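You operate a simulated robot arm through the tools that you are given. There is no shell and no other tool. Be economical: measure what you need, move in short steps, check, and stop when the job is done.

The job below is to be done with a simulated two-armed robot. You get a single attempt, and the scene is never put back.

## Task
Pick up the roller from the top of the small table with one hand, pass it to the other hand and put it on the drying rack.

Only the result counts: the job must be done as asked and must still hold three seconds after the hand-in. Knocking over, shifting, dropping, spilling or breaking anything else fails it.

## Robot
Two 7-joint arms with two-finger parallel grippers on one trunk, on a base that drives. Base frame: it is fixed to the floor where the robot stands at the start and does not move with it; the origin is under the middle of the robot, x ahead of it, y to its left, z up; the surface under the hand at the start is at about z = 0.86. Units: m, rad, N and s.
The left shoulder is at the start at [0.05, 0.168, 1.207], the right one opposite. With the tool pointing down near the work surface each hand reaches from about 0.1 to 0.66 m from the robot's upright axis, wherever it stands, measured 20 degrees to its own side. Places, roughly: drying rack (20x48 cm) [-1.22, 0.54, 0.94]; roller (5x5x16 cm) [0.6, -0.1, 0.9]. Payload 1.57 kg a hand.
The TCP of each hand is the grasp point between the finger pads, 0.03 m short of the fingertips. In the tool frame z runs along the fingers and y along their closing line. The gripper opens to 0.08 m. The fingers are 0.017 m wide and 0.012 m thick; the gripper's body (0.04 by 0.082 m) begins 0.08 m behind the TCP.
Orientation is that of the tool frame in the base frame, as a unit quaternion [w, x, y, z]. With the fingers straight down and closing along the base's y, the tool's x points along the base's -x, its y along +y and its z along -z.

## Interface
- The arms move only by the tool nudge_tool. It takes "left_moves", "right_moves" or both (then of equal length, played together; a hand with none holds still); each is a list of rows, each a list of 2 entries, a list of its own where there are three numbers: the shift along the tool's x, y, z in units of 20 mm (1.0 is 20 mm), then the turn, a rotation vector about the tool's x, y, z in units of 6 degrees (1.0 is 6 degrees). In form: [[[dx, dy, dz], [ax, ay, az]], ...]. A call has 1 to 8 rows; each row shifts and turns the commanded pose from where the row before left it, along the tool's axes as they then stand. "left_fingers" and "right_fingers" are, for a hand that has rows, the finger opening in m, from 0 to 0.08, set as the call begins (left out, the last holds). A call with a number of a shift or a turn outside -1 to 1 is refused whole. Rows are played at 5 a second. More than 0.05 m and 0.15 rad between two rows, or a gripper value outside its range, and nothing of the call is played. Where a pose cannot be reached the arm comes as near as it can. A force on the tool above 40 N (or 10 N above the force at the start of the call, whichever is more), or a blocked arm, ends the call early, and 0.2 s more pass. Each finger travels about 0.045 m/s and halts on what it meets, pressing with about 28 N; the grip force reading is that of the motor and also rises with nothing between the fingers. The clock runs only during rows and for 0.2 s after the last one: add rows that do not move to give the fingers time. It gives the time, the measured TCP pose, the force on the tool (base axes), the opening and the grip force at its end, in the units of the frame above (readings bear some noise), with the torque about the TCP (base axes, N m) and any sound that the robot's microphone picked up.
- Cameras (640 x 400 px; columns grow to the right, rows downward): "scene" is now at [0.1218, -0.0223, 1.4102]; the picture's right is [-0.28, -0.96, 0.00], its down [-0.63, 0.18, -0.75] and it looks along [0.73, -0.21, -0.66] (base axes); focal length 295 px, centre (320, 200). "left" rides on the left gripper at [0.072, 0.007, -0.122] in its tool frame; the picture's right is [-0.09, 1.00, 0.00], its down [-0.84, -0.08, -0.54] and it looks along [-0.54, -0.05, 0.84] (tool axes); focal length 238 px, centre (320, 200). "right" rides on the right gripper at [0.072, -0.007, -0.122] in its tool frame; the picture's right is [0.09, 1.00, 0.00], its down [-0.84, 0.08, -0.54] and it looks along [-0.54, 0.05, 0.84] (tool axes); focal length 238 px, centre (320, 200).
- grab_frame(camera): a new picture of that camera. The clock stands still meanwhile.
- lift_body(by): slides the trunk up (or, below 0, down) by that many m; the arms and the scene camera ride with it, the base frame stays. It gives what a move gives, with no picture.
- base_move(legs): drives the robot by 1 to 6 legs, each [ahead, left, turn to the left] in m, m and rad, along the robot's own axes; the way and the turn of a leg run together, so that a leg with both is an arc; at most 1.5 m and 3.142 rad a leg. The arms and the cameras ride along, it lands a little off, and it stops where it bumps. It gives what a move gives.
- pan_tilt(pan, tilt): turns the head with the scene camera to pan (to the left, within 1.396 rad either way) and tilt (down, from -0.506 to 1.204), counted from straight ahead of the robot. It gives what a move gives.
- probe_pixels(camera, pixels): for up to 12 pixels [column, row] of the newest picture of that camera ("zoom" is the newest enlarged one), the place [x, y, z] in the base frame of the surface seen there, good to about 0.002 m. The clock stands still meanwhile.
- inspect(camera, box): a new picture of the part [left, top, right, bottom] of that camera's present view, enlarged. The clock stands still meanwhile.
- job_done(): hands the job in; it is judged then, once.

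Work in short steps. Measure before you move; look again where a grasp or a placing could have gone wrong, and mend it. You have 80 turns and 78 pictures in all, those below and enlarged ones among them. Open the grippers and draw the arms clear of the work before you hand the job in, unless the task says otherwise; then end with one line.

The tools are called after "Call:" as name(argument=value, ...) on one line, values as JSON. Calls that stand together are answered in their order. nudge_tool: Moves the arms, as the interface text tells. Its arguments: {"type":"object","properties":{"left_moves":{"type":"array"},"left_fingers":{"type":"number"},"right_moves":{"type":"array"},"right_fingers":{"type":"number"}},"required":[]} The other tools are called the same way: lift_body (by) slides the trunk up or down; base_move (legs) drives the base; pan_tilt (pan, tilt) turns the head that bears the scene camera; grab_frame (camera) takes a picture; probe_pixels (camera, pixels) gives the place of the surface under pixels of a picture; inspect (camera, box) takes an enlarged picture of a part of a camera's view; job_done () hands the job in.

At the start:

```text
time_s: 0.0
left_eef_pos: [0.4603, 0.1136, 1.1282]
left_ee_rot: [0.0, 0.0, 1.0, 0.0]
left_force: [0.7, 0.3, -0.1]
left_ft_torque: [0.01, -0.01, 0.0]
left_finger_gap: 0.0802
left_grasp_force: 0.0
right_eef_pos: [0.3977, -0.2594, 1.1154]
right_ee_rot: [0.0, 0.001, 1.0, 0.001]
right_force: [-0.4, -0.4, 0.3]
right_ft_torque: [0.04, 0.02, 0.01]
right_finger_gap: 0.08
right_grasp_force: 0.1
trunk travel left (down, up): [-0.375, 0.068]
robot x, y, heading: [-0.0043, 0.002, -0.001]
head pan, tilt: [-0.281, 0.716]
```

scene: 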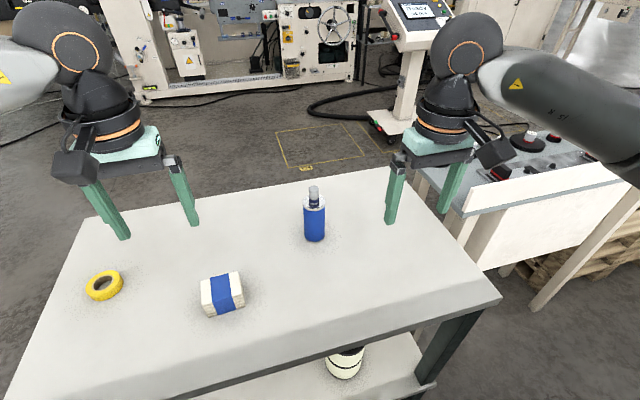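
right: 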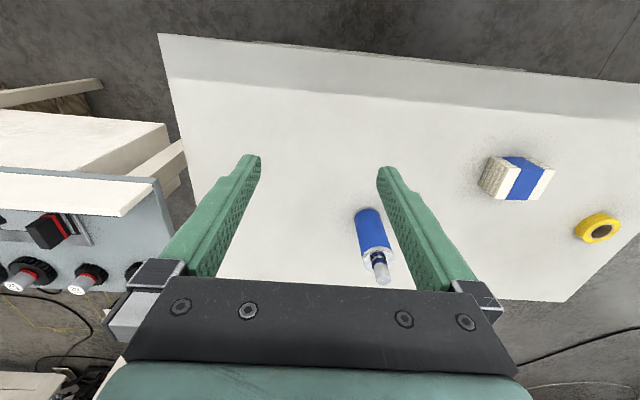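
left: 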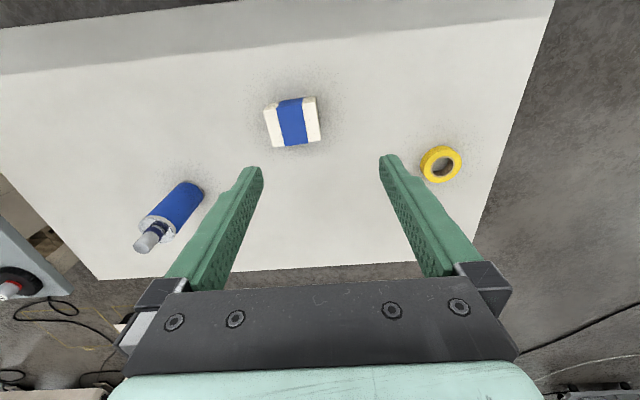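

The roller shows at about (314,215) in the scene picture. I measure it with an enlarged view and probes.

Call:
inspect(camera="scene", box=[260, 160, 370, 260])

Call:
probe_pixels(camera="scene", pixels=[[314, 188], [314, 196], [314, 203], [314, 212], [314, 222], [314, 235], [314, 250], [290, 225], [340, 225], [304, 220], [324, 220], [222, 290]])

```text
4.00 times, centred on (315, 210) of scene
```

zoom: 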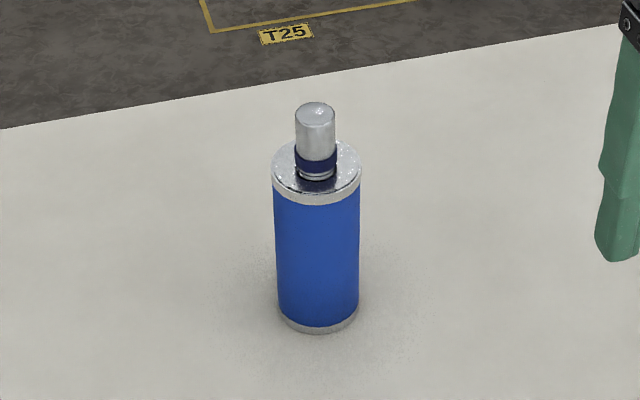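

```text
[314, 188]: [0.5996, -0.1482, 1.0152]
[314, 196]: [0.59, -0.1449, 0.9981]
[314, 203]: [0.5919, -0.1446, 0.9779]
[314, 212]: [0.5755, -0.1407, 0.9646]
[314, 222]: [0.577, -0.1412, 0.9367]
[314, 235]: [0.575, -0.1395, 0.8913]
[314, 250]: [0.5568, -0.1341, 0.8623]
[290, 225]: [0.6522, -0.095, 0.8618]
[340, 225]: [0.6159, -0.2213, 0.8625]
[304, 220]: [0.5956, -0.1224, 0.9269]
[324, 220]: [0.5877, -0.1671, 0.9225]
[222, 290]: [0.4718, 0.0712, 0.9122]
```

The roller stands upright, axis at about (0.599, -0.147), body z 0.862–0.978 and knob up to 1.017. I move the open right hand above it first.

Call:
nudge_tool(right_moves=[[[-1, 0.567, 0], [0, 0, 0]], [[-1, 0.567, 0], [0, 0, 0]], [[-1, 0.567, 0], [0, 0, 0]], [[-1, 0.567, 0], [0, 0, 0]], [[-1, 0.567, 0], [0, 0, 0]], [[-1, 0.567, 0], [0, 0, 0]], [[-1, 0.567, 0], [0, 0, 0]], [[-1, 0.567, 0], [0, 0, 0]]], right_fingers=0.08)

Call:
nudge_tool(right_moves=[[[-1, 0.567, 0], [0, 0, 0]], [[-1, 0.567, 0], [0, 0, 0]], [[0, 0, 0], [0, 0, 0]]])

Call:
grab_frame(camera="right")

Call:
grab_frame(camera="scene")

```text
time_s: 1.8
left_eef_pos: [0.4619, 0.1134, 1.1291]
left_ee_rot: [0.0, -0.001, 1.0, -0.001]
left_force: [0.6, 0.2, 0.3]
left_ft_torque: [-0.03, 0.0, -0.02]
left_finger_gap: 0.08
left_grasp_force: 0.1
right_eef_pos: [0.558, -0.1681, 1.1151]
right_ee_rot: [0.001, 0.001, 1.0, 0.0]
right_force: [-1.0, 0.0, -0.9]
right_ft_torque: [0.0, 0.02, -0.01]
right_finger_gap: 0.08
right_grasp_force: 0.0
trunk travel left (down, up): [-0.375, 0.068]
robot x, y, heading: [0.0012, 0.0008, -0.005]
head pan, tilt: [-0.281, 0.716]
```

```text
time_s: 2.6
left_eef_pos: [0.4607, 0.1138, 1.1291]
left_ee_rot: [0.001, -0.001, 1.0, 0.0]
left_force: [-0.7, 0.9, 0.5]
left_ft_torque: [-0.01, 0.01, -0.01]
left_finger_gap: 0.0803
left_grasp_force: 0.1
right_eef_pos: [0.5977, -0.1465, 1.1161]
right_ee_rot: [0.001, 0.001, 1.0, 0.0]
right_force: [0.0, -0.3, 0.7]
right_ft_torque: [0.01, 0.01, -0.02]
right_finger_gap: 0.08
right_grasp_force: 0.1
trunk travel left (down, up): [-0.375, 0.068]
robot x, y, heading: [-0.0025, -0.0015, -0.002]
head pan, tilt: [-0.281, 0.716]
```

```text
73 pictures are left
```

right: 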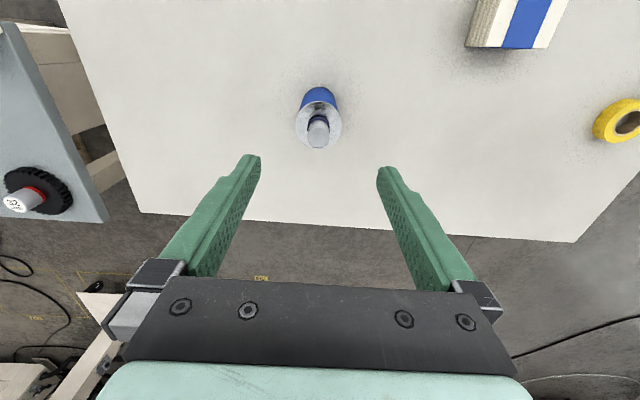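

```text
72 pictures are left
```

scene: 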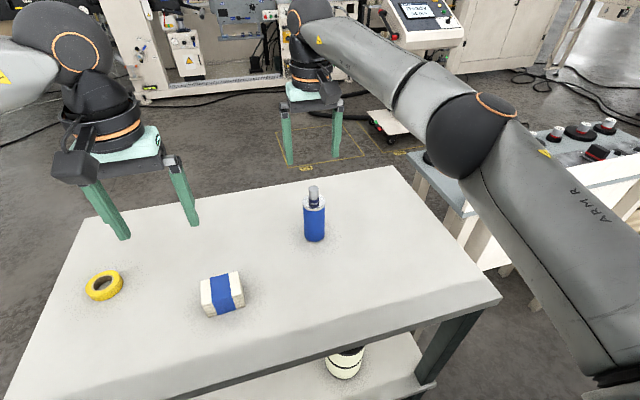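

In the right camera the knob is centred between the fingers at (319,131). I probe it for alignment.

Call:
probe_pixels(camera="right", pixels=[[319, 128], [319, 140], [299, 125], [338, 125], [319, 108], [304, 112], [334, 112]])

```text
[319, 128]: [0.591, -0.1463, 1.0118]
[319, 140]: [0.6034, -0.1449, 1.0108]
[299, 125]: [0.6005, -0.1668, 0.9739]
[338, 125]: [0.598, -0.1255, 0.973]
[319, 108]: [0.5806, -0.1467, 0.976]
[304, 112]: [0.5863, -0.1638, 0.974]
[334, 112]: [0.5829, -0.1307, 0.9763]
```

Aligned. I descend 8.2 units so the TCP is at about z 0.952, with the palm clear of the knob.

Call:
nudge_tool(right_moves=[[[0, 0, 1], [0, 0, 0]], [[0, 0, 1], [0, 0, 0]], [[0, 0, 1], [0, 0, 0]], [[0, 0, 1], [0, 0, 0]], [[0, 0, 1], [0, 0, 0]], [[0, 0, 1], [0, 0, 0]], [[0, 0, 1], [0, 0, 0]], [[0, 0, 1], [0, 0, 0]]])

Call:
grab_frame(camera="right")

```text
time_s: 4.4
left_eef_pos: [0.4597, 0.1141, 1.1291]
left_ee_rot: [0.0, 0.0, 1.0, 0.0]
left_force: [-0.9, 0.1, -0.2]
left_ft_torque: [-0.01, -0.02, -0.03]
left_finger_gap: 0.0799
left_grasp_force: 0.0
right_eef_pos: [0.5983, -0.1463, 0.9541]
right_ee_rot: [0.0, 0.001, 1.0, 0.0]
right_force: [0.3, -0.4, 0.0]
right_ft_torque: [0.03, 0.02, 0.02]
right_finger_gap: 0.08
right_grasp_force: 0.1
trunk travel left (down, up): [-0.375, 0.068]
robot x, y, heading: [-0.0032, -0.0047, -0.002]
head pan, tilt: [-0.281, 0.716]
```

```text
71 pictures are left
```

right: 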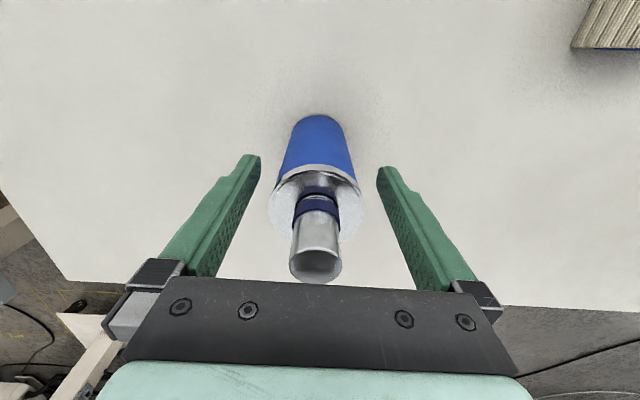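

The roller is between the fingers, so I close the right hand on it.

Call:
nudge_tool(right_moves=[[[0, 0, 0], [0, 0, 0]], [[0, 0, 0], [0, 0, 0]], [[0, 0, 0], [0, 0, 0]], [[0, 0, 0], [0, 0, 0]], [[0, 0, 0], [0, 0, 0]]], right_fingers=0.03)

```text
time_s: 5.6
left_eef_pos: [0.4606, 0.1129, 1.1298]
left_ee_rot: [0.0, -0.001, 1.0, 0.001]
left_force: [-0.2, -0.2, 0.2]
left_ft_torque: [0.04, 0.03, -0.02]
left_finger_gap: 0.0798
left_grasp_force: 0.1
right_eef_pos: [0.5966, -0.1471, 0.9565]
right_ee_rot: [0.0, 0.002, 1.0, 0.0]
right_force: [0.3, -2.8, 1.7]
right_ft_torque: [-0.26, -0.08, -0.03]
right_finger_gap: 0.0495
right_grasp_force: 28.0
trunk travel left (down, up): [-0.375, 0.068]
robot x, y, heading: [-0.002, 0.0025, 0.002]
head pan, tilt: [-0.281, 0.716]
```

Gripped at a 0.0495 m gap with 28 N. I lift straight up 0.16 m.

Call:
nudge_tool(right_moves=[[[0, 0, -0.5], [0, 0, 0]], [[0, 0, -1], [0, 0, 0]], [[0, 0, -1], [0, 0, 0]], [[0, 0, -1], [0, 0, 0]], [[0, 0, -1], [0, 0, 0]], [[0, 0, -1], [0, 0, 0]], [[0, 0, -1], [0, 0, 0]], [[0, 0, -1], [0, 0, 0]]], right_fingers=0.03)

Call:
grab_frame(camera="scene")

```text
time_s: 7.4
left_eef_pos: [0.4602, 0.114, 1.1295]
left_ee_rot: [-0.001, -0.001, 1.0, 0.0]
left_force: [-0.3, -0.4, -0.1]
left_ft_torque: [-0.02, -0.01, 0.05]
left_finger_gap: 0.08
left_grasp_force: 0.1
right_eef_pos: [0.5973, -0.1455, 1.1057]
right_ee_rot: [0.001, 0.001, 1.0, 0.0]
right_force: [0.4, 0.2, -2.6]
right_ft_torque: [0.0, 0.0, -0.03]
right_finger_gap: 0.0496
right_grasp_force: 28.2
trunk travel left (down, up): [-0.375, 0.068]
robot x, y, heading: [0.0024, 0.0019, -0.002]
head pan, tilt: [-0.281, 0.716]
```

```text
70 pictures are left
```

scene: 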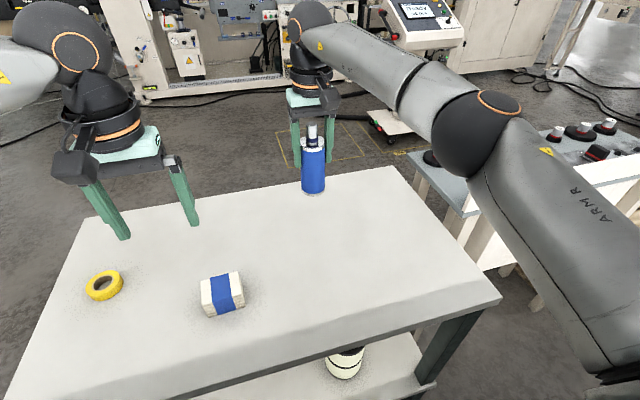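

Lifted cleanly. I draw the right hand back (x to about 0.44), and look left and right with the head to see the surroundings for driving.

Call:
nudge_tool(right_moves=[[[1, -0.4, -0.2], [0, 0, 0]], [[1, -0.4, -0.2], [0, 0, 0]], [[1, -0.4, -0.2], [0, 0, 0]], [[1, -0.4, -0.2], [0, 0, 0]], [[1, -0.4, -0.2], [0, 0, 0]], [[1, -0.4, -0.2], [0, 0, 0]], [[1, -0.4, -0.2], [0, 0, 0]], [[1, -0.4, -0.2], [0, 0, 0]]])

Call:
pan_tilt(pan=1.39, tilt=0.5)

Call:
grab_frame(camera="scene")

Call:
pan_tilt(pan=-1.39, tilt=0.5)

Call:
grab_frame(camera="scene")

```text
time_s: 9.2
left_eef_pos: [0.4595, 0.1141, 1.1295]
left_ee_rot: [0.0, -0.001, 1.0, 0.0]
left_force: [0.1, 0.7, -0.4]
left_ft_torque: [0.01, 0.03, 0.0]
left_finger_gap: 0.0799
left_grasp_force: 0.0
right_eef_pos: [0.4379, -0.2093, 1.1373]
right_ee_rot: [0.001, 0.001, 1.0, 0.001]
right_force: [-0.5, 0.2, -3.5]
right_ft_torque: [0.0, 0.01, 0.0]
right_finger_gap: 0.0494
right_grasp_force: 27.9
trunk travel left (down, up): [-0.375, 0.068]
robot x, y, heading: [0.0014, 0.002, -0.002]
head pan, tilt: [-0.281, 0.716]
```

```text
time_s: 10.9
left_eef_pos: [0.4604, 0.1137, 1.1301]
left_ee_rot: [0.0, 0.0, 1.0, 0.0]
left_force: [-0.2, -0.1, -0.2]
left_ft_torque: [-0.01, -0.02, 0.0]
left_finger_gap: 0.0799
left_grasp_force: 0.1
right_eef_pos: [0.4382, -0.2091, 1.1377]
right_ee_rot: [0.0, 0.001, 1.0, 0.001]
right_force: [-0.4, 1.1, -3.4]
right_ft_torque: [-0.01, -0.01, 0.01]
right_finger_gap: 0.0494
right_grasp_force: 27.6
trunk travel left (down, up): [-0.375, 0.068]
robot x, y, heading: [0.0006, -0.0037, 0.001]
head pan, tilt: [1.389, 0.499]
```

```text
69 pictures are left
```

scene: 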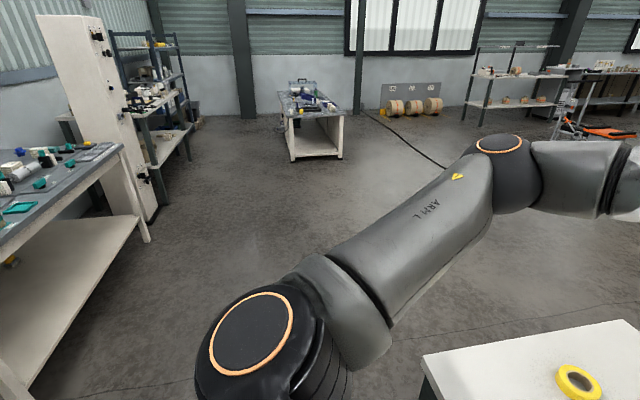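

```text
time_s: 13.4
left_eef_pos: [0.4609, 0.1129, 1.1283]
left_ee_rot: [0.0, 0.0, 1.0, 0.0]
left_force: [-0.3, -0.1, -0.7]
left_ft_torque: [0.02, -0.02, -0.01]
left_finger_gap: 0.0798
left_grasp_force: 0.1
right_eef_pos: [0.4372, -0.2088, 1.1369]
right_ee_rot: [0.0, 0.0, 1.0, 0.001]
right_force: [-0.1, -0.6, -2.7]
right_ft_torque: [-0.01, 0.0, 0.0]
right_finger_gap: 0.0495
right_grasp_force: 28.0
trunk travel left (down, up): [-0.375, 0.068]
robot x, y, heading: [0.0007, 0.0002, 0.005]
head pan, tilt: [-1.389, 0.499]
```

```text
68 pictures are left
```

scene: 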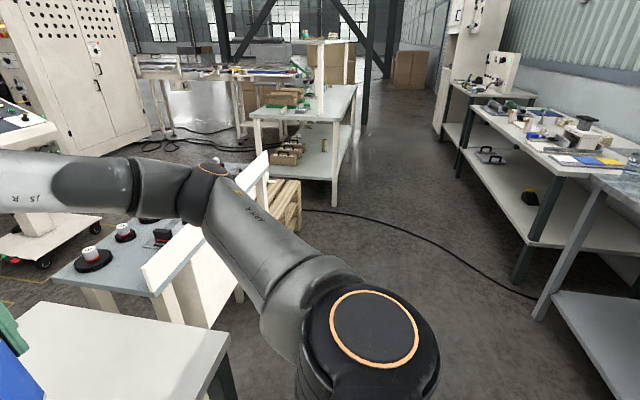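

Behind there is a bench; the floor to the left is clear. I back off a little, turn left about 1.6 rad, and look toward the rack.

Call:
base_move(legs=[[-0.2, 0, 0], [0, 0, 1.6]])

Call:
pan_tilt(pan=1.0, tilt=0.5)

Call:
grab_frame(camera="scene")

```text
time_s: 18.8
left_eef_pos: [-0.325, 0.458, 1.1288]
left_ee_rot: [-0.001, 0.715, -0.699, 0.0]
left_force: [-0.3, 0.0, -0.6]
left_ft_torque: [-0.04, 0.02, 0.02]
left_finger_gap: 0.08
left_grasp_force: 0.0
right_eef_pos: [-0.0016, 0.4421, 1.1361]
right_ee_rot: [0.0, 0.715, -0.7, -0.001]
right_force: [-0.5, -0.5, -3.2]
right_ft_torque: [0.0, 0.03, 0.0]
right_finger_gap: 0.0494
right_grasp_force: 28.0
trunk travel left (down, up): [-0.375, 0.068]
robot x, y, heading: [-0.2015, -0.0011, 1.592]
head pan, tilt: [-1.389, 0.499]
```

```text
time_s: 21.0
left_eef_pos: [-0.3249, 0.4581, 1.1299]
left_ee_rot: [0.0, 0.716, -0.698, -0.001]
left_force: [0.0, -1.2, -0.2]
left_ft_torque: [0.0, 0.0, 0.0]
left_finger_gap: 0.08
left_grasp_force: 0.1
right_eef_pos: [-0.0018, 0.4433, 1.1365]
right_ee_rot: [0.0, 0.714, -0.7, -0.001]
right_force: [0.1, 0.4, -3.6]
right_ft_torque: [0.02, 0.0, 0.0]
right_finger_gap: 0.0492
right_grasp_force: 27.4
trunk travel left (down, up): [-0.375, 0.068]
robot x, y, heading: [-0.2002, 0.0005, 1.594]
head pan, tilt: [1.0, 0.499]
```

```text
67 pictures are left
```

scene: 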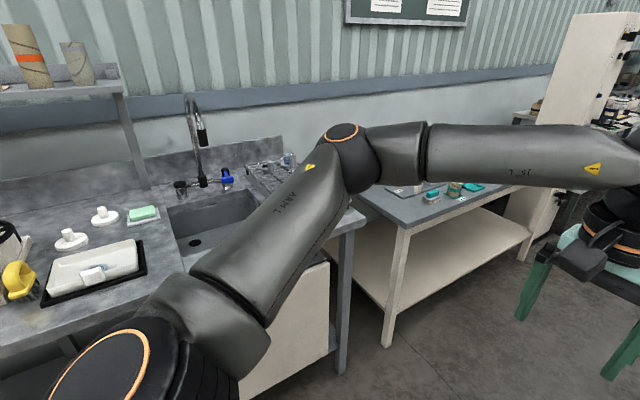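

The drying rack seems to be at (275,170), right of the sink. I enlarge that and probe the counter edges.

Call:
inspect(camera="scene", box=[230, 130, 390, 230])

Call:
probe_pixels(camera="scene", pixels=[[262, 165], [275, 175], [290, 185], [270, 185], [340, 226], [388, 240], [362, 210], [205, 250], [140, 285], [405, 223], [330, 250], [60, 330]])

```text
4.00 times, centred on (310, 180) of scene
```

zoom: 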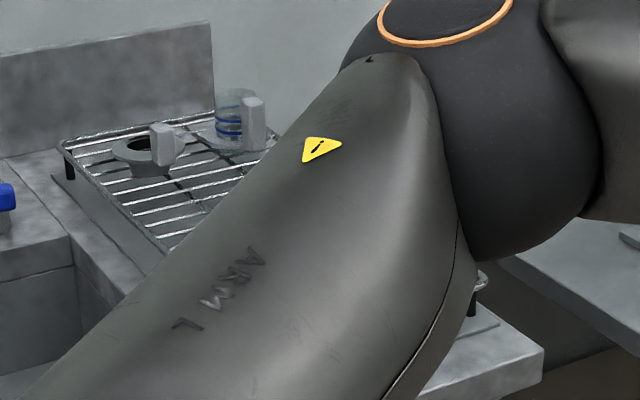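

```text
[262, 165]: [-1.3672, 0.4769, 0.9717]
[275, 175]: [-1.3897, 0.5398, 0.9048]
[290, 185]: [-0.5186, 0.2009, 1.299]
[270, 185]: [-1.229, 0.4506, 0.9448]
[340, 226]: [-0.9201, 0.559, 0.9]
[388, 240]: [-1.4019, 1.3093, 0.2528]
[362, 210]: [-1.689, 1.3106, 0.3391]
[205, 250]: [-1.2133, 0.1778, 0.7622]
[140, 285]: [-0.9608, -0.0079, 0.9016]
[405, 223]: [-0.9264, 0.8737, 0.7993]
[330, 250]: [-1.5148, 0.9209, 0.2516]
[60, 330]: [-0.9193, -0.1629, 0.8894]
```

The rack is a wire grid at z≈0.945 with bars across it and free space toward the front edge, where the counter starts at x≈-0.90. I do the hand-over here. The right hand tips to point left so the roller is horizontal, and the left hand rises and yaws 90° so it can come from above.

Call:
nudge_tool(right_moves=[[[0, 0.5, 0], [-1, 0, 0]], [[0, 0.5, 0], [-1, 0, 0]], [[0, 0.5, 0], [-1, 0, 0]], [[0, 0.5, 0], [-1, 0, 0]], [[0, 0, 0], [-1, 0, 0]], [[0, 0, 0], [-1, 0, 0]], [[0, 0, 0], [-1, 0, 0]], [[0, 0, 0], [-1, 0, 0]]], left_moves=[[[0, 0, -1], [0, 0, 1]], [[0, 0, -1], [0, 0, 1]], [[0, 0, -1], [0, 0, 1]], [[0, 0, -1], [0, 0, 1]], [[0, 0, -1], [0, 0, 1]], [[0, 0, -1], [0, 0, 1]], [[0, 0, 0], [0, 0, 1]], [[0, 0, 0], [0, 0, 1]]])

Call:
pan_tilt(pan=0, tilt=0.6)

Call:
grab_frame(camera="scene")

```text
time_s: 22.8
left_eef_pos: [-0.325, 0.4601, 1.2493]
left_ee_rot: [0.0, -0.369, 0.929, 0.0]
left_force: [-0.1, -0.3, -0.1]
left_ft_torque: [0.01, 0.03, -0.02]
left_finger_gap: 0.0803
left_grasp_force: 0.0
right_eef_pos: [-0.0408, 0.4415, 1.1446]
right_ee_rot: [0.292, 0.652, -0.639, -0.286]
right_force: [-0.2, 0.4, -3.6]
right_ft_torque: [-0.01, -0.08, 0.04]
right_finger_gap: 0.0494
right_grasp_force: 28.1
trunk travel left (down, up): [-0.375, 0.068]
robot x, y, heading: [-0.2016, -0.0006, 1.594]
head pan, tilt: [1.0, 0.499]
```

```text
time_s: 24.1
left_eef_pos: [-0.3247, 0.4589, 1.2489]
left_ee_rot: [0.0, -0.369, 0.929, 0.0]
left_force: [0.6, -0.6, 0.2]
left_ft_torque: [-0.01, 0.03, -0.01]
left_finger_gap: 0.08
left_grasp_force: 0.0
right_eef_pos: [-0.041, 0.4422, 1.1425]
right_ee_rot: [0.29, 0.653, -0.639, -0.285]
right_force: [-0.5, -0.2, -3.2]
right_ft_torque: [-0.01, -0.05, 0.03]
right_finger_gap: 0.0494
right_grasp_force: 28.1
trunk travel left (down, up): [-0.375, 0.068]
robot x, y, heading: [-0.2028, 0.0009, 1.594]
head pan, tilt: [0.0, 0.6]
```

```text
65 pictures are left
```

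scene: 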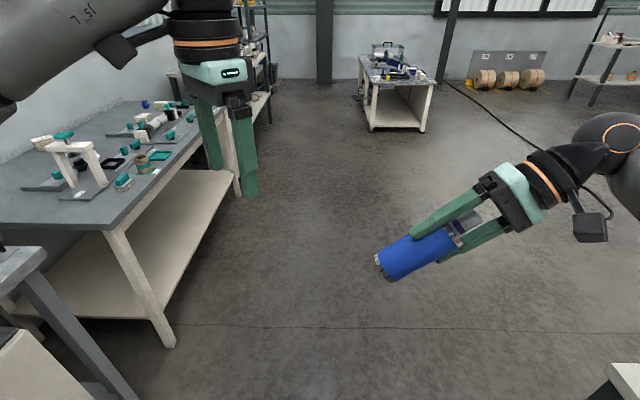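

Both are turning as intended. I finish the remaining 42° for each hand.

Call:
nudge_tool(right_moves=[[[0, 0, 0], [-1, 0, 0]], [[0, 0, 0], [-1, 0, 0]], [[0, 0, 0], [-1, 0, 0]], [[0, 0, 0], [-1, 0, 0]], [[0, 0, 0], [-1, 0, 0]], [[0, 0, 0], [-1, 0, 0]], [[0, 0, 0], [-1, 0, 0]], [[0, 0, 0], [0, 0, 0]]], left_moves=[[[0, 0, 0], [0, 0, 1]], [[0, 0, 0], [0, 0, 1]], [[0, 0, 0], [0, 0, 1]], [[0, 0, 0], [0, 0, 1]], [[0, 0, 0], [0, 0, 1]], [[0, 0, 0], [0, 0, 1]], [[0, 0, 0], [0, 0, 1]], [[0, 0, 0], [0, 0, 0]]])

Call:
grab_frame(camera="scene")

Call:
grab_frame(camera="left")

```text
time_s: 25.9
left_eef_pos: [-0.2679, 0.3092, 1.1959]
left_ee_rot: [0.0, -0.013, 1.0, 0.0]
left_force: [-0.8, -0.7, -0.9]
left_ft_torque: [0.0, -0.01, -0.02]
left_finger_gap: 0.0799
left_grasp_force: 0.0
left hand out of reach, approached as far as the arm can: row 1, 2, 3, 4, 5, 6, 7
right_eef_pos: [-0.0413, 0.4414, 1.1428]
right_ee_rot: [0.505, 0.505, -0.495, -0.495]
right_force: [-0.5, 0.1, -4.4]
right_ft_torque: [0.0, -0.12, -0.02]
right_finger_gap: 0.0495
right_grasp_force: 27.9
trunk travel left (down, up): [-0.375, 0.068]
robot x, y, heading: [-0.2008, 0.001, 1.591]
head pan, tilt: [0.0, 0.6]
```

```text
64 pictures are left
```

scene: 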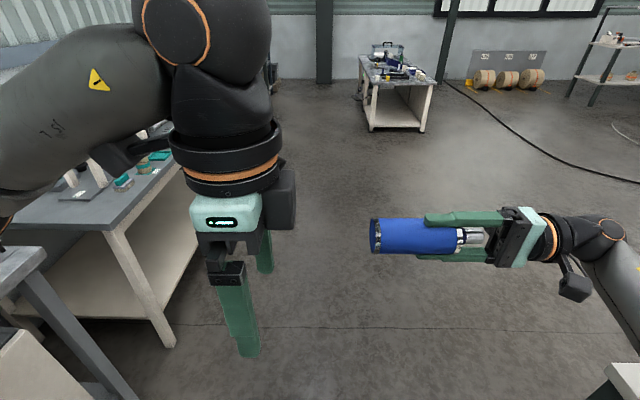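

```text
63 pictures are left
```

left: 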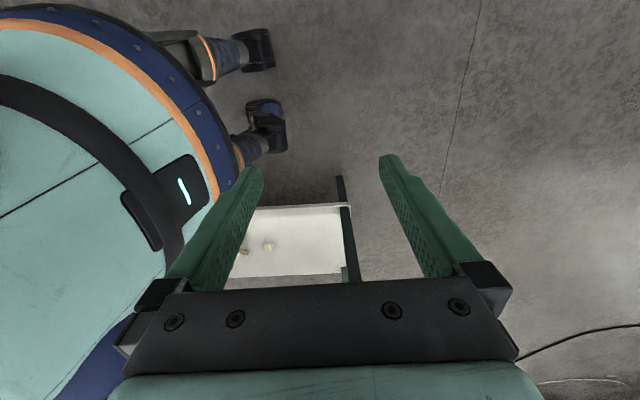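

The roller is now horizontal in the right hand, its end at (375,235). The left hand is yawed correctly but couldn't hold its position at that height, so I lower its command and see where it settles.

Call:
nudge_tool(left_moves=[[[0, 0, 1], [0, 0, 0]], [[0, 0, 1], [0, 0, 0]], [[0, 0, 1], [0, 0, 0]], [[0, 0, 0], [0, 0, 0]]])

```text
time_s: 26.9
left_eef_pos: [-0.2676, 0.3093, 1.1365]
left_ee_rot: [0.0, -0.012, 1.0, 0.0]
left_force: [-0.7, -0.7, 0.0]
left_ft_torque: [0.0, 0.0, 0.04]
left_finger_gap: 0.0799
left_grasp_force: 0.0
right_eef_pos: [-0.0422, 0.4407, 1.1436]
right_ee_rot: [0.505, 0.505, -0.495, -0.495]
right_force: [0.4, -0.5, -4.0]
right_ft_torque: [-0.03, -0.1, -0.03]
right_finger_gap: 0.0491
right_grasp_force: 28.0
trunk travel left (down, up): [-0.375, 0.068]
robot x, y, heading: [-0.2026, 0.0006, 1.59]
head pan, tilt: [0.0, 0.6]
```

The left hand is at about robot-frame (0.31, 0.07, 1.137). I bring the roller lower, closer and further left, so it ends just under and beside the left fingers.

Call:
nudge_tool(right_moves=[[[0.5, -0.56, 0.8], [0, 0, 0]], [[0.5, -0.56, 0.8], [0, 0, 0]], [[0.5, -0.56, 0.8], [0, 0, 0]], [[0.5, -0.56, 0.8], [0, 0, 0]], [[0.5, -0.56, 0.8], [0, 0, 0]], [[0.5, -0.56, 0.8], [0, 0, 0]], [[0.5, -0.56, 0.8], [0, 0, 0]], [[0.5, -0.56, 0.8], [0, 0, 0]]])

Call:
pan_tilt(pan=0, tilt=0.9)

Call:
grab_frame(camera="scene")

Call:
grab_frame(camera="left")

```text
time_s: 28.7
left_eef_pos: [-0.2684, 0.3083, 1.1362]
left_ee_rot: [0.0, -0.012, 1.0, 0.0]
left_force: [-1.2, 0.8, 1.0]
left_ft_torque: [-0.01, 0.02, 0.0]
left_finger_gap: 0.0799
left_grasp_force: 0.0
right_eef_pos: [-0.1682, 0.3594, 1.0531]
right_ee_rot: [0.505, 0.504, -0.495, -0.496]
right_force: [0.5, 0.0, -2.9]
right_ft_torque: [-0.04, -0.11, 0.01]
right_finger_gap: 0.0495
right_grasp_force: 28.3
trunk travel left (down, up): [-0.375, 0.068]
robot x, y, heading: [-0.1986, -0.0, 1.596]
head pan, tilt: [0.0, 0.6]
```

```text
time_s: 29.5
left_eef_pos: [-0.2686, 0.3087, 1.1369]
left_ee_rot: [0.0, -0.012, 1.0, -0.001]
left_force: [-0.8, 0.6, 0.2]
left_ft_torque: [0.02, 0.0, 0.01]
left_finger_gap: 0.0799
left_grasp_force: 0.0
right_eef_pos: [-0.1671, 0.3597, 1.0538]
right_ee_rot: [0.505, 0.506, -0.494, -0.495]
right_force: [0.6, -0.5, -3.0]
right_ft_torque: [0.01, -0.13, -0.01]
right_finger_gap: 0.0494
right_grasp_force: 28.0
trunk travel left (down, up): [-0.375, 0.068]
robot x, y, heading: [-0.199, 0.003, 1.593]
head pan, tilt: [0.0, 0.901]
```

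```text
62 pictures are left
```

scene: 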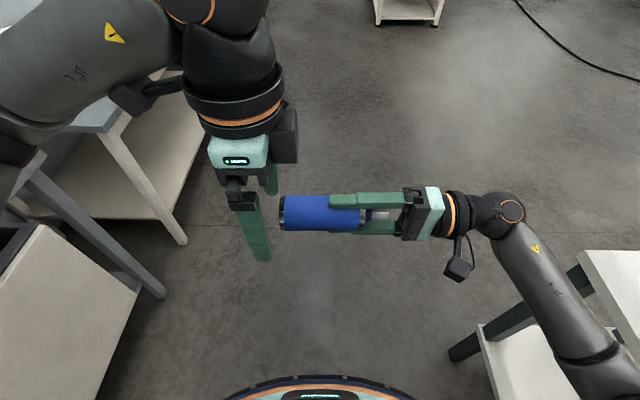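

```text
61 pictures are left
```

left: 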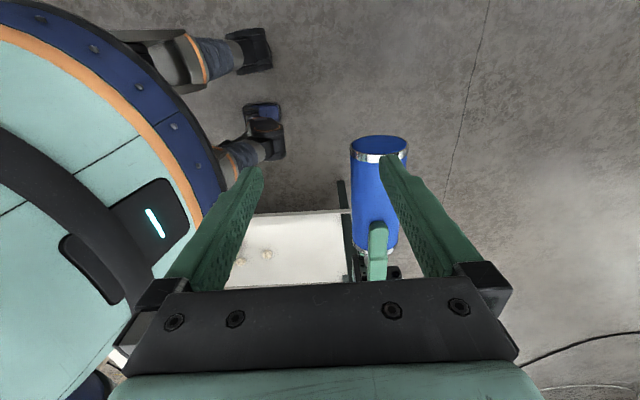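

The roller shows at (281–360, 212) in the scene picture with the right fingertip at about (330,200). I probe for exact places.

Call:
probe_pixels(camera="scene", pixels=[[287, 213], [300, 213], [320, 213], [332, 200], [345, 200], [300, 203], [300, 224], [335, 226]])

Call:
probe_pixels(camera="left", pixels=[[378, 157], [375, 180], [378, 228], [362, 185], [378, 145]])

```text
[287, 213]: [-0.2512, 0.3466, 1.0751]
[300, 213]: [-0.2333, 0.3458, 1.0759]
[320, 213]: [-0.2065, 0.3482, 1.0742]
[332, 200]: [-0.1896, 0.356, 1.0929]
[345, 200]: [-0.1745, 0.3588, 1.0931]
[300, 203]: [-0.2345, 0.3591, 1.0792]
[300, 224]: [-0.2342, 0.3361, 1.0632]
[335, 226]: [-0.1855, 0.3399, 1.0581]
```

```text
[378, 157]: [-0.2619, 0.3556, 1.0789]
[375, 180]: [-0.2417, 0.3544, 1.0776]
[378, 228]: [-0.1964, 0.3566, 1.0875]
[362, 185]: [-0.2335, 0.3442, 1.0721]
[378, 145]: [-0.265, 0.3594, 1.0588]
```

Roller end is at x≈-0.264, right fingertip at x≈-0.197, axis at y≈0.3595 and z≈1.054. I place the left TCP above (-0.214, 0.3595) first and check.

Call:
nudge_tool(left_moves=[[[-0.68, 0.64, 0], [0, 0, 0]], [[-0.68, 0.64, 0], [0, 0, 0]], [[-0.68, 0.64, 0], [0, 0, 0]], [[-0.68, 0.64, 0], [0, 0, 0]], [[0, 0, 0], [0, 0, 0]]], left_fingers=0.08)

Call:
grab_frame(camera="left")

Call:
grab_frame(camera="scene")

```text
time_s: 30.7
left_eef_pos: [-0.222, 0.328, 1.1459]
left_ee_rot: [0.0, -0.015, 1.0, 0.001]
left_force: [0.1, -0.2, 0.0]
left_ft_torque: [-0.03, -0.03, -0.05]
left_finger_gap: 0.0803
left_grasp_force: 0.0
left hand out of reach, approached as far as the arm can: row 2, 3, 4
right_eef_pos: [-0.1673, 0.3595, 1.054]
right_ee_rot: [0.505, 0.505, -0.495, -0.495]
right_force: [0.1, -0.7, -3.4]
right_ft_torque: [0.0, -0.1, 0.02]
right_finger_gap: 0.0495
right_grasp_force: 27.8
trunk travel left (down, up): [-0.375, 0.068]
robot x, y, heading: [-0.2014, 0.0011, 1.59]
head pan, tilt: [0.0, 0.901]
```

```text
60 pictures are left
```

left: 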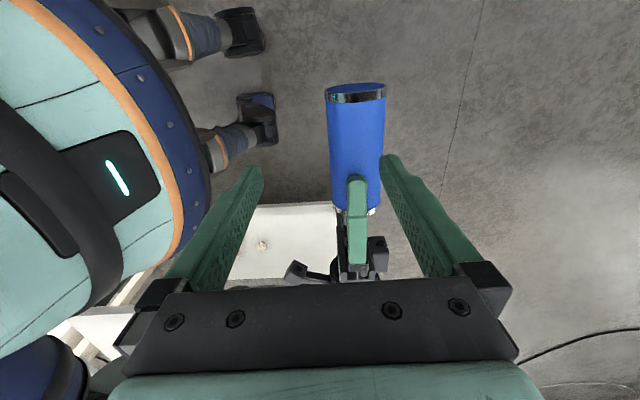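

```text
59 pictures are left
```

scene: 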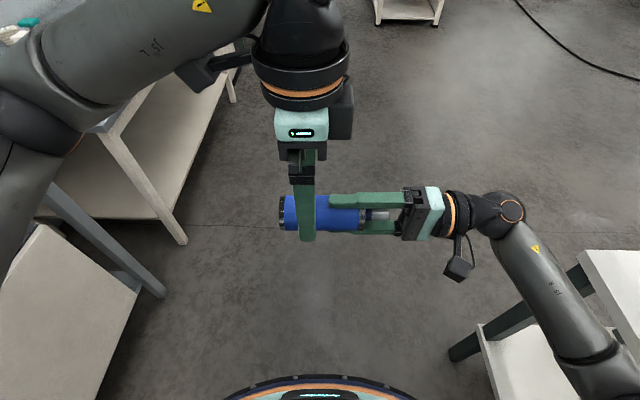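

The left hand is at its limit here (stopped at y≈0.328). I bring the roller 45 mm closer and 20 mm further left with the right hand, and put the left over the new grasp spot.

Call:
nudge_tool(right_moves=[[[0.75, 0, 0.35], [0, 0, 0]], [[0.75, 0, 0.35], [0, 0, 0]], [[0.75, 0, 0.35], [0, 0, 0]], [[0, 0, 0], [0, 0, 0]]], left_moves=[[[0.25, -0.25, 0], [0, 0, 0]], [[0.25, -0.25, 0], [0, 0, 0]], [[0.1, -0.2, 0.3], [0, 0, 0]], [[0, 0, 0], [0, 0, 0]]])

Call:
grab_frame(camera="left")

Call:
grab_frame(camera="scene")

```text
time_s: 31.7
left_eef_pos: [-0.2339, 0.3141, 1.1386]
left_ee_rot: [-0.001, -0.012, 1.0, 0.0]
left_force: [0.4, -0.3, -0.2]
left_ft_torque: [0.02, -0.03, -0.03]
left_finger_gap: 0.0798
left_grasp_force: 0.0
right_eef_pos: [-0.1879, 0.3136, 1.0537]
right_ee_rot: [0.506, 0.504, -0.494, -0.495]
right_force: [0.1, -0.8, -4.3]
right_ft_torque: [-0.01, -0.09, 0.0]
right_finger_gap: 0.0493
right_grasp_force: 27.6
trunk travel left (down, up): [-0.375, 0.068]
robot x, y, heading: [-0.2028, 0.0011, 1.593]
head pan, tilt: [0.0, 0.901]
```

```text
58 pictures are left
```

left: 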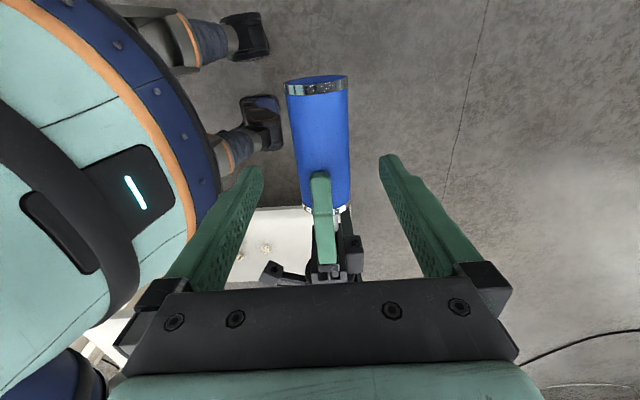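

```text
57 pictures are left
```

scene: 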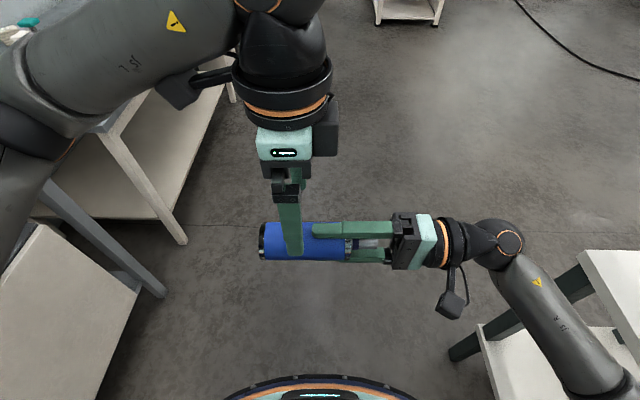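

The left TCP is over the roller axis with a ~7 mm gap to the right fingertips. I descend 77 mm to z≈1.062.

Call:
nudge_tool(left_moves=[[[0, 0, 0.77], [0, 0, 0]], [[0, 0, 0.77], [0, 0, 0]], [[0, 0, 0.77], [0, 0, 0]], [[0, 0, 0.77], [0, 0, 0]], [[0, 0, 0.75], [0, 0, 0]], [[0, 0, 0], [0, 0, 0]]])

Call:
grab_frame(camera="left")

Call:
inspect(camera="scene", box=[220, 150, 440, 290])

```text
time_s: 33.1
left_eef_pos: [-0.2333, 0.314, 1.0628]
left_ee_rot: [-0.001, -0.012, 1.0, 0.0]
left_force: [-0.3, 0.2, -0.6]
left_ft_torque: [-0.01, 0.04, 0.03]
left_finger_gap: 0.0799
left_grasp_force: 0.1
right_eef_pos: [-0.1882, 0.3127, 1.0539]
right_ee_rot: [0.505, 0.505, -0.495, -0.495]
right_force: [-0.3, 0.1, -3.6]
right_ft_torque: [-0.01, -0.11, 0.01]
right_finger_gap: 0.0491
right_grasp_force: 27.9
trunk travel left (down, up): [-0.375, 0.068]
robot x, y, heading: [-0.196, -0.0017, 1.598]
head pan, tilt: [0.0, 0.901]
```

```text
56 pictures are left
```

left: 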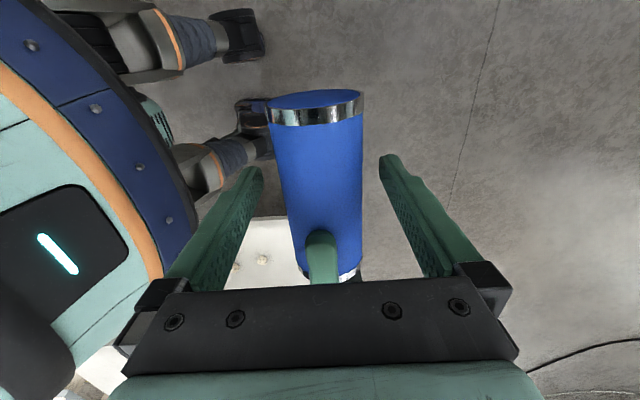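

```text
2.86 times, centred on (330, 220) of scene
```

zoom: 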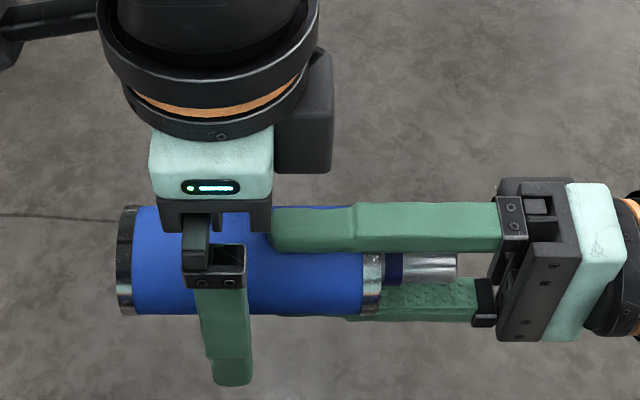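

Fingers straddle the roller, clear of the right fingers. I close the left hand.

Call:
nudge_tool(left_moves=[[[0, 0, 0], [0, 0, 0]], [[0, 0, 0], [0, 0, 0]], [[0, 0, 0], [0, 0, 0]], [[0, 0, 0], [0, 0, 0]], [[0, 0, 0], [0, 0, 0]]], left_fingers=0.03)

```text
time_s: 34.3
left_eef_pos: [-0.2344, 0.3144, 1.0624]
left_ee_rot: [0.001, -0.013, 1.0, 0.001]
left_force: [-3.2, 7.8, -0.6]
left_ft_torque: [0.08, -0.12, 0.27]
left_finger_gap: 0.0489
left_grasp_force: 27.6
right_eef_pos: [-0.1884, 0.3139, 1.053]
right_ee_rot: [0.507, 0.505, -0.493, -0.495]
right_force: [3.8, -7.6, -2.0]
right_ft_torque: [-0.03, 0.09, 0.09]
right_finger_gap: 0.0493
right_grasp_force: 28.4
trunk travel left (down, up): [-0.375, 0.068]
robot x, y, heading: [-0.2025, -0.0014, 1.591]
head pan, tilt: [0.0, 0.901]
```

Left grips at 0.0489 m with 27.6 N. I open the right hand.

Call:
nudge_tool(right_moves=[[[0, 0, 0], [0, 0, 0]], [[0, 0, 0], [0, 0, 0]], [[0, 0, 0], [0, 0, 0]], [[0, 0, 0], [0, 0, 0]]], right_fingers=0.08)

Call:
inspect(camera="scene", box=[220, 150, 440, 290])

```text
time_s: 35.3
left_eef_pos: [-0.2325, 0.3154, 1.0628]
left_ee_rot: [0.0, -0.012, 1.0, 0.0]
left_force: [-0.5, -0.4, 0.2]
left_ft_torque: [0.02, 0.03, 0.0]
left_finger_gap: 0.0492
left_grasp_force: 28.5
right_eef_pos: [-0.188, 0.3144, 1.0545]
right_ee_rot: [0.506, 0.505, -0.494, -0.495]
right_force: [-0.1, 0.3, -0.7]
right_ft_torque: [0.01, 0.0, 0.0]
right_finger_gap: 0.08
right_grasp_force: 0.0
trunk travel left (down, up): [-0.375, 0.068]
robot x, y, heading: [-0.2003, -0.0005, 1.595]
head pan, tilt: [0.0, 0.901]
```

```text
2.86 times, centred on (330, 220) of scene
```

zoom: 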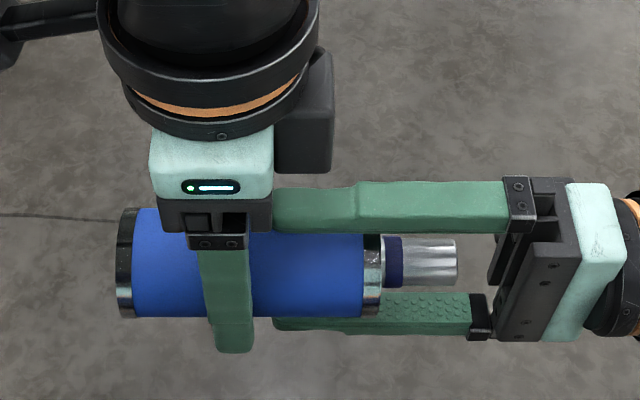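

The left hand holds the roller alone. I withdraw the right hand along its fingers.

Call:
nudge_tool(right_moves=[[[0, 0, -1], [0, 0, 0]], [[0, 0, -1], [0, 0, 0]], [[0, 0, -1], [0, 0, 0]], [[0, 0, -1], [0, 0, 0]], [[0, 0, -1], [0, 0, 0]], [[0, 0, -1], [0, 0, 0]], [[0, 0, -1], [0, 0, 0]], [[0, 0, -1], [0, 0, 0]]])

Call:
grab_frame(camera="scene")

Call:
grab_frame(camera="left")

```text
time_s: 37.1
left_eef_pos: [-0.2328, 0.3138, 1.0629]
left_ee_rot: [0.0, -0.012, 1.0, 0.0]
left_force: [-0.9, 0.4, -0.5]
left_ft_torque: [0.0, 0.02, 0.0]
left_finger_gap: 0.0493
left_grasp_force: 27.9
right_eef_pos: [-0.0271, 0.3166, 1.0544]
right_ee_rot: [0.506, 0.505, -0.494, -0.495]
right_force: [0.5, 0.3, 0.0]
right_ft_torque: [-0.01, 0.03, -0.01]
right_finger_gap: 0.0802
right_grasp_force: 0.0
trunk travel left (down, up): [-0.375, 0.068]
robot x, y, heading: [-0.2009, 0.0018, 1.591]
head pan, tilt: [0.0, 0.901]
```

```text
53 pictures are left
```

scene: 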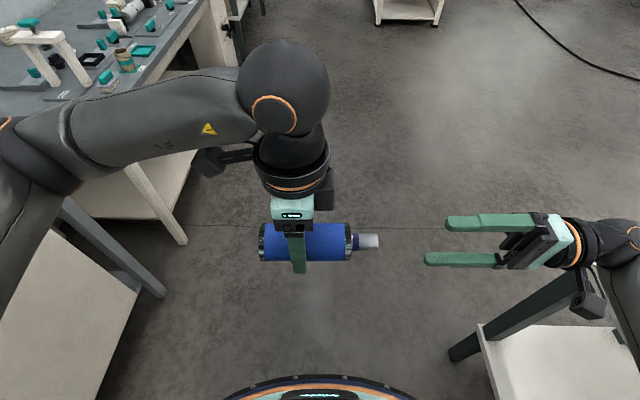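

```text
52 pictures are left
```

left: 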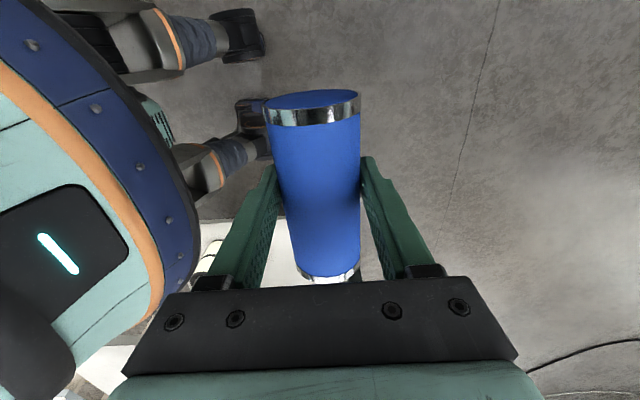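

The hand-over worked. The left yaw limits its forward reach, so I try the opposite yaw, turning back through the start orientation. At the same time I return the right hand to pointing down.

Call:
nudge_tool(right_moves=[[[0, 0, 0], [1, 0, 0]], [[0, 0, 0], [1, 0, 0]], [[0, 0, 0], [1, 0, 0]], [[0, 0, 0], [1, 0, 0]], [[0, 0, 0], [1, 0, 0]], [[0, 0, 0], [1, 0, 0]], [[0, 0, 0], [1, 0, 0]], [[0, 0, 0], [1, 0, 0]]], left_moves=[[[0, 0.3, -0.3], [0, 0, -1]], [[0, 0.3, -0.3], [0, 0, -1]], [[0, 0.3, -0.3], [0, 0, -1]], [[0, 0.3, -0.3], [0, 0, -1]], [[0, 0, -0.3], [0, 0, -1]], [[0, 0, -0.3], [0, 0, -1]], [[0, 0, -0.3], [0, 0, -1]], [[0, 0, -0.3], [0, 0, -1]]])

Call:
nudge_tool(right_moves=[[[0, 0, 0], [1, 0, 0]], [[0, 0, 0], [1, 0, 0]], [[0, 0, 0], [1, 0, 0]], [[0, 0, 0], [1, 0, 0]], [[0, 0, 0], [1, 0, 0]], [[0, 0, 0], [1, 0, 0]], [[0, 0, 0], [1, 0, 0]], [[0, 0, 0], [0, 0, 0]]], left_moves=[[[0, 0, 0], [0, 0, -1]], [[0, 0, 0], [0, 0, -1]], [[0, 0, 0], [0, 0, -1]], [[0, 0, 0], [0, 0, -1]], [[0, 0, 0], [0, 0, -1]], [[0, 0, 0], [0, 0, -1]], [[0, 0, 0], [0, 0, -1]], [[-1, 0, 0], [0, 0, 0]]])

Call:
grab_frame(camera="scene")

```text
time_s: 38.9
left_eef_pos: [-0.2382, 0.3388, 1.1112]
left_ee_rot: [0.0, -0.418, 0.908, 0.0]
left_force: [0.1, -0.4, -4.2]
left_ft_torque: [-0.04, 0.02, 0.03]
left_finger_gap: 0.0487
left_grasp_force: 28.0
right_eef_pos: [-0.027, 0.3159, 1.0534]
right_ee_rot: [0.255, 0.667, -0.654, -0.25]
right_force: [-0.1, -0.7, 0.2]
right_ft_torque: [0.03, 0.02, 0.02]
right_finger_gap: 0.08
right_grasp_force: 0.0
trunk travel left (down, up): [-0.375, 0.068]
robot x, y, heading: [-0.2008, 0.003, 1.596]
head pan, tilt: [0.0, 0.901]
```

```text
time_s: 40.7
left_eef_pos: [-0.238, 0.358, 1.1106]
left_ee_rot: [0.001, 0.717, -0.698, 0.0]
left_force: [-0.4, 0.4, -4.0]
left_ft_torque: [-0.03, 0.01, -0.02]
left_finger_gap: 0.0491
left_grasp_force: 27.6
right_eef_pos: [-0.0274, 0.3172, 1.0532]
right_ee_rot: [0.0, 0.715, -0.7, 0.0]
right_force: [0.6, 0.2, 0.1]
right_ft_torque: [-0.02, -0.05, 0.02]
right_finger_gap: 0.08
right_grasp_force: 0.0
trunk travel left (down, up): [-0.375, 0.068]
robot x, y, heading: [-0.198, -0.0004, 1.593]
head pan, tilt: [0.0, 0.901]
```

```text
51 pictures are left
```

scene: 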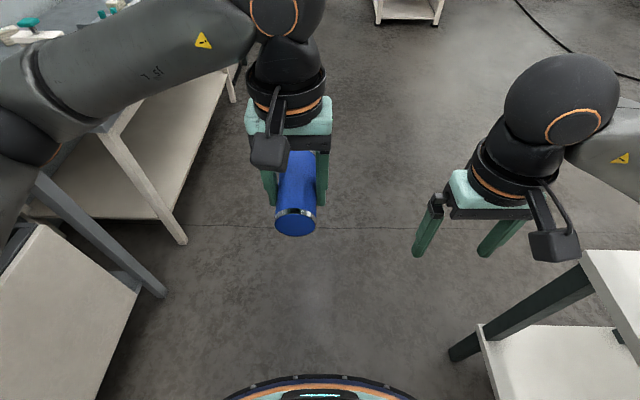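

The roller is held firmly, now in neutral yaw for travel. I drive ahead 0.62 m along +y and turn left 1.55 rad to face the rack, then look.

Call:
base_move(legs=[[0.62, 0, 0], [0, 0, 1.55]])

Call:
pan_tilt(pan=0, tilt=0.6)

Call:
grab_frame(camera="scene")

```text
time_s: 48.0
left_eef_pos: [-0.5729, 0.5897, 1.1108]
left_ee_rot: [0.0, 1.0, 0.001, 0.0]
left_force: [0.0, -1.0, -3.3]
left_ft_torque: [0.0, -0.05, -0.01]
left_finger_gap: 0.0488
left_grasp_force: 28.1
right_eef_pos: [-0.5271, 0.7997, 1.0542]
right_ee_rot: [0.0, 1.0, 0.0, 0.0]
right_force: [-0.3, 1.1, 0.1]
right_ft_torque: [-0.01, -0.03, 0.01]
right_finger_gap: 0.0802
right_grasp_force: 0.0
trunk travel left (down, up): [-0.375, 0.068]
robot x, y, heading: [-0.2142, 0.6202, -3.138]
head pan, tilt: [0.0, 0.901]
```

```text
time_s: 48.8
left_eef_pos: [-0.5722, 0.5897, 1.11]
left_ee_rot: [0.0, 1.0, 0.001, 0.0]
left_force: [0.3, -0.8, -2.7]
left_ft_torque: [0.02, -0.02, 0.0]
left_finger_gap: 0.0489
left_grasp_force: 28.0
right_eef_pos: [-0.5275, 0.8001, 1.0532]
right_ee_rot: [0.001, 1.0, 0.0, 0.0]
right_force: [-0.8, 0.4, 0.5]
right_ft_torque: [-0.01, 0.0, -0.04]
right_finger_gap: 0.0803
right_grasp_force: 0.1
trunk travel left (down, up): [-0.375, 0.068]
robot x, y, heading: [-0.2124, 0.6174, -3.14]
head pan, tilt: [0.0, 0.6]
```

```text
50 pictures are left
```

scene: 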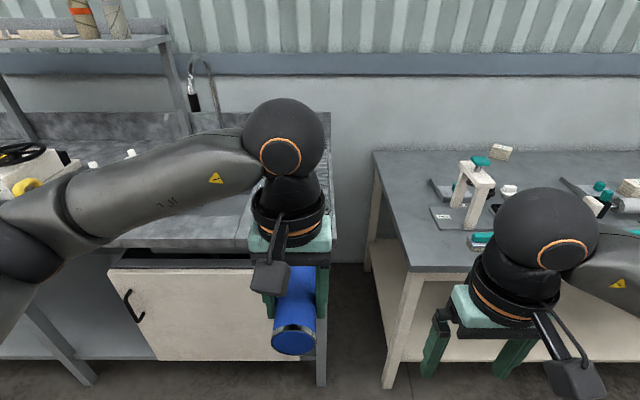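

The left wrist hides the rack in the scene view; I look through the left hand camera, and the right one too.

Call:
grab_frame(camera="left")

Call:
grab_frame(camera="right")

```text
49 pictures are left
```

left: 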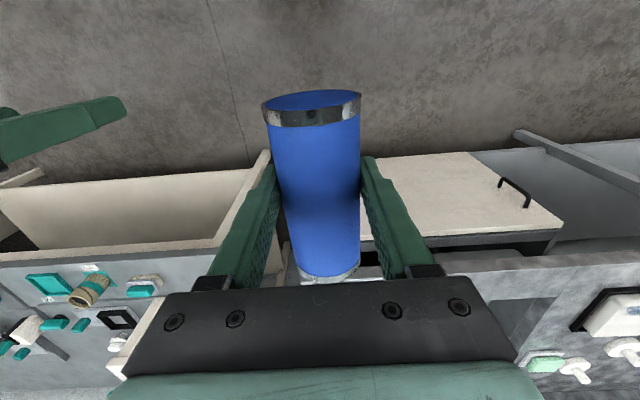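

```text
48 pictures are left
```

right: 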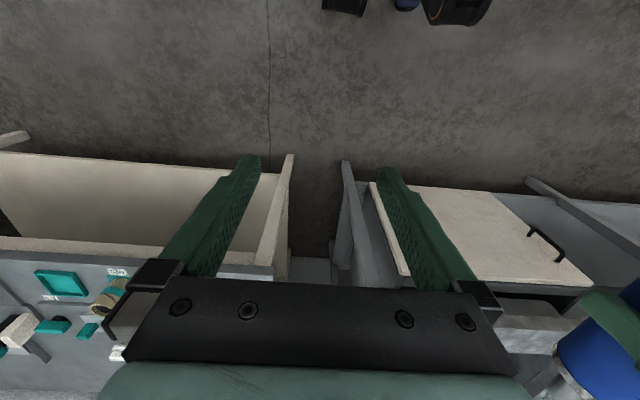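

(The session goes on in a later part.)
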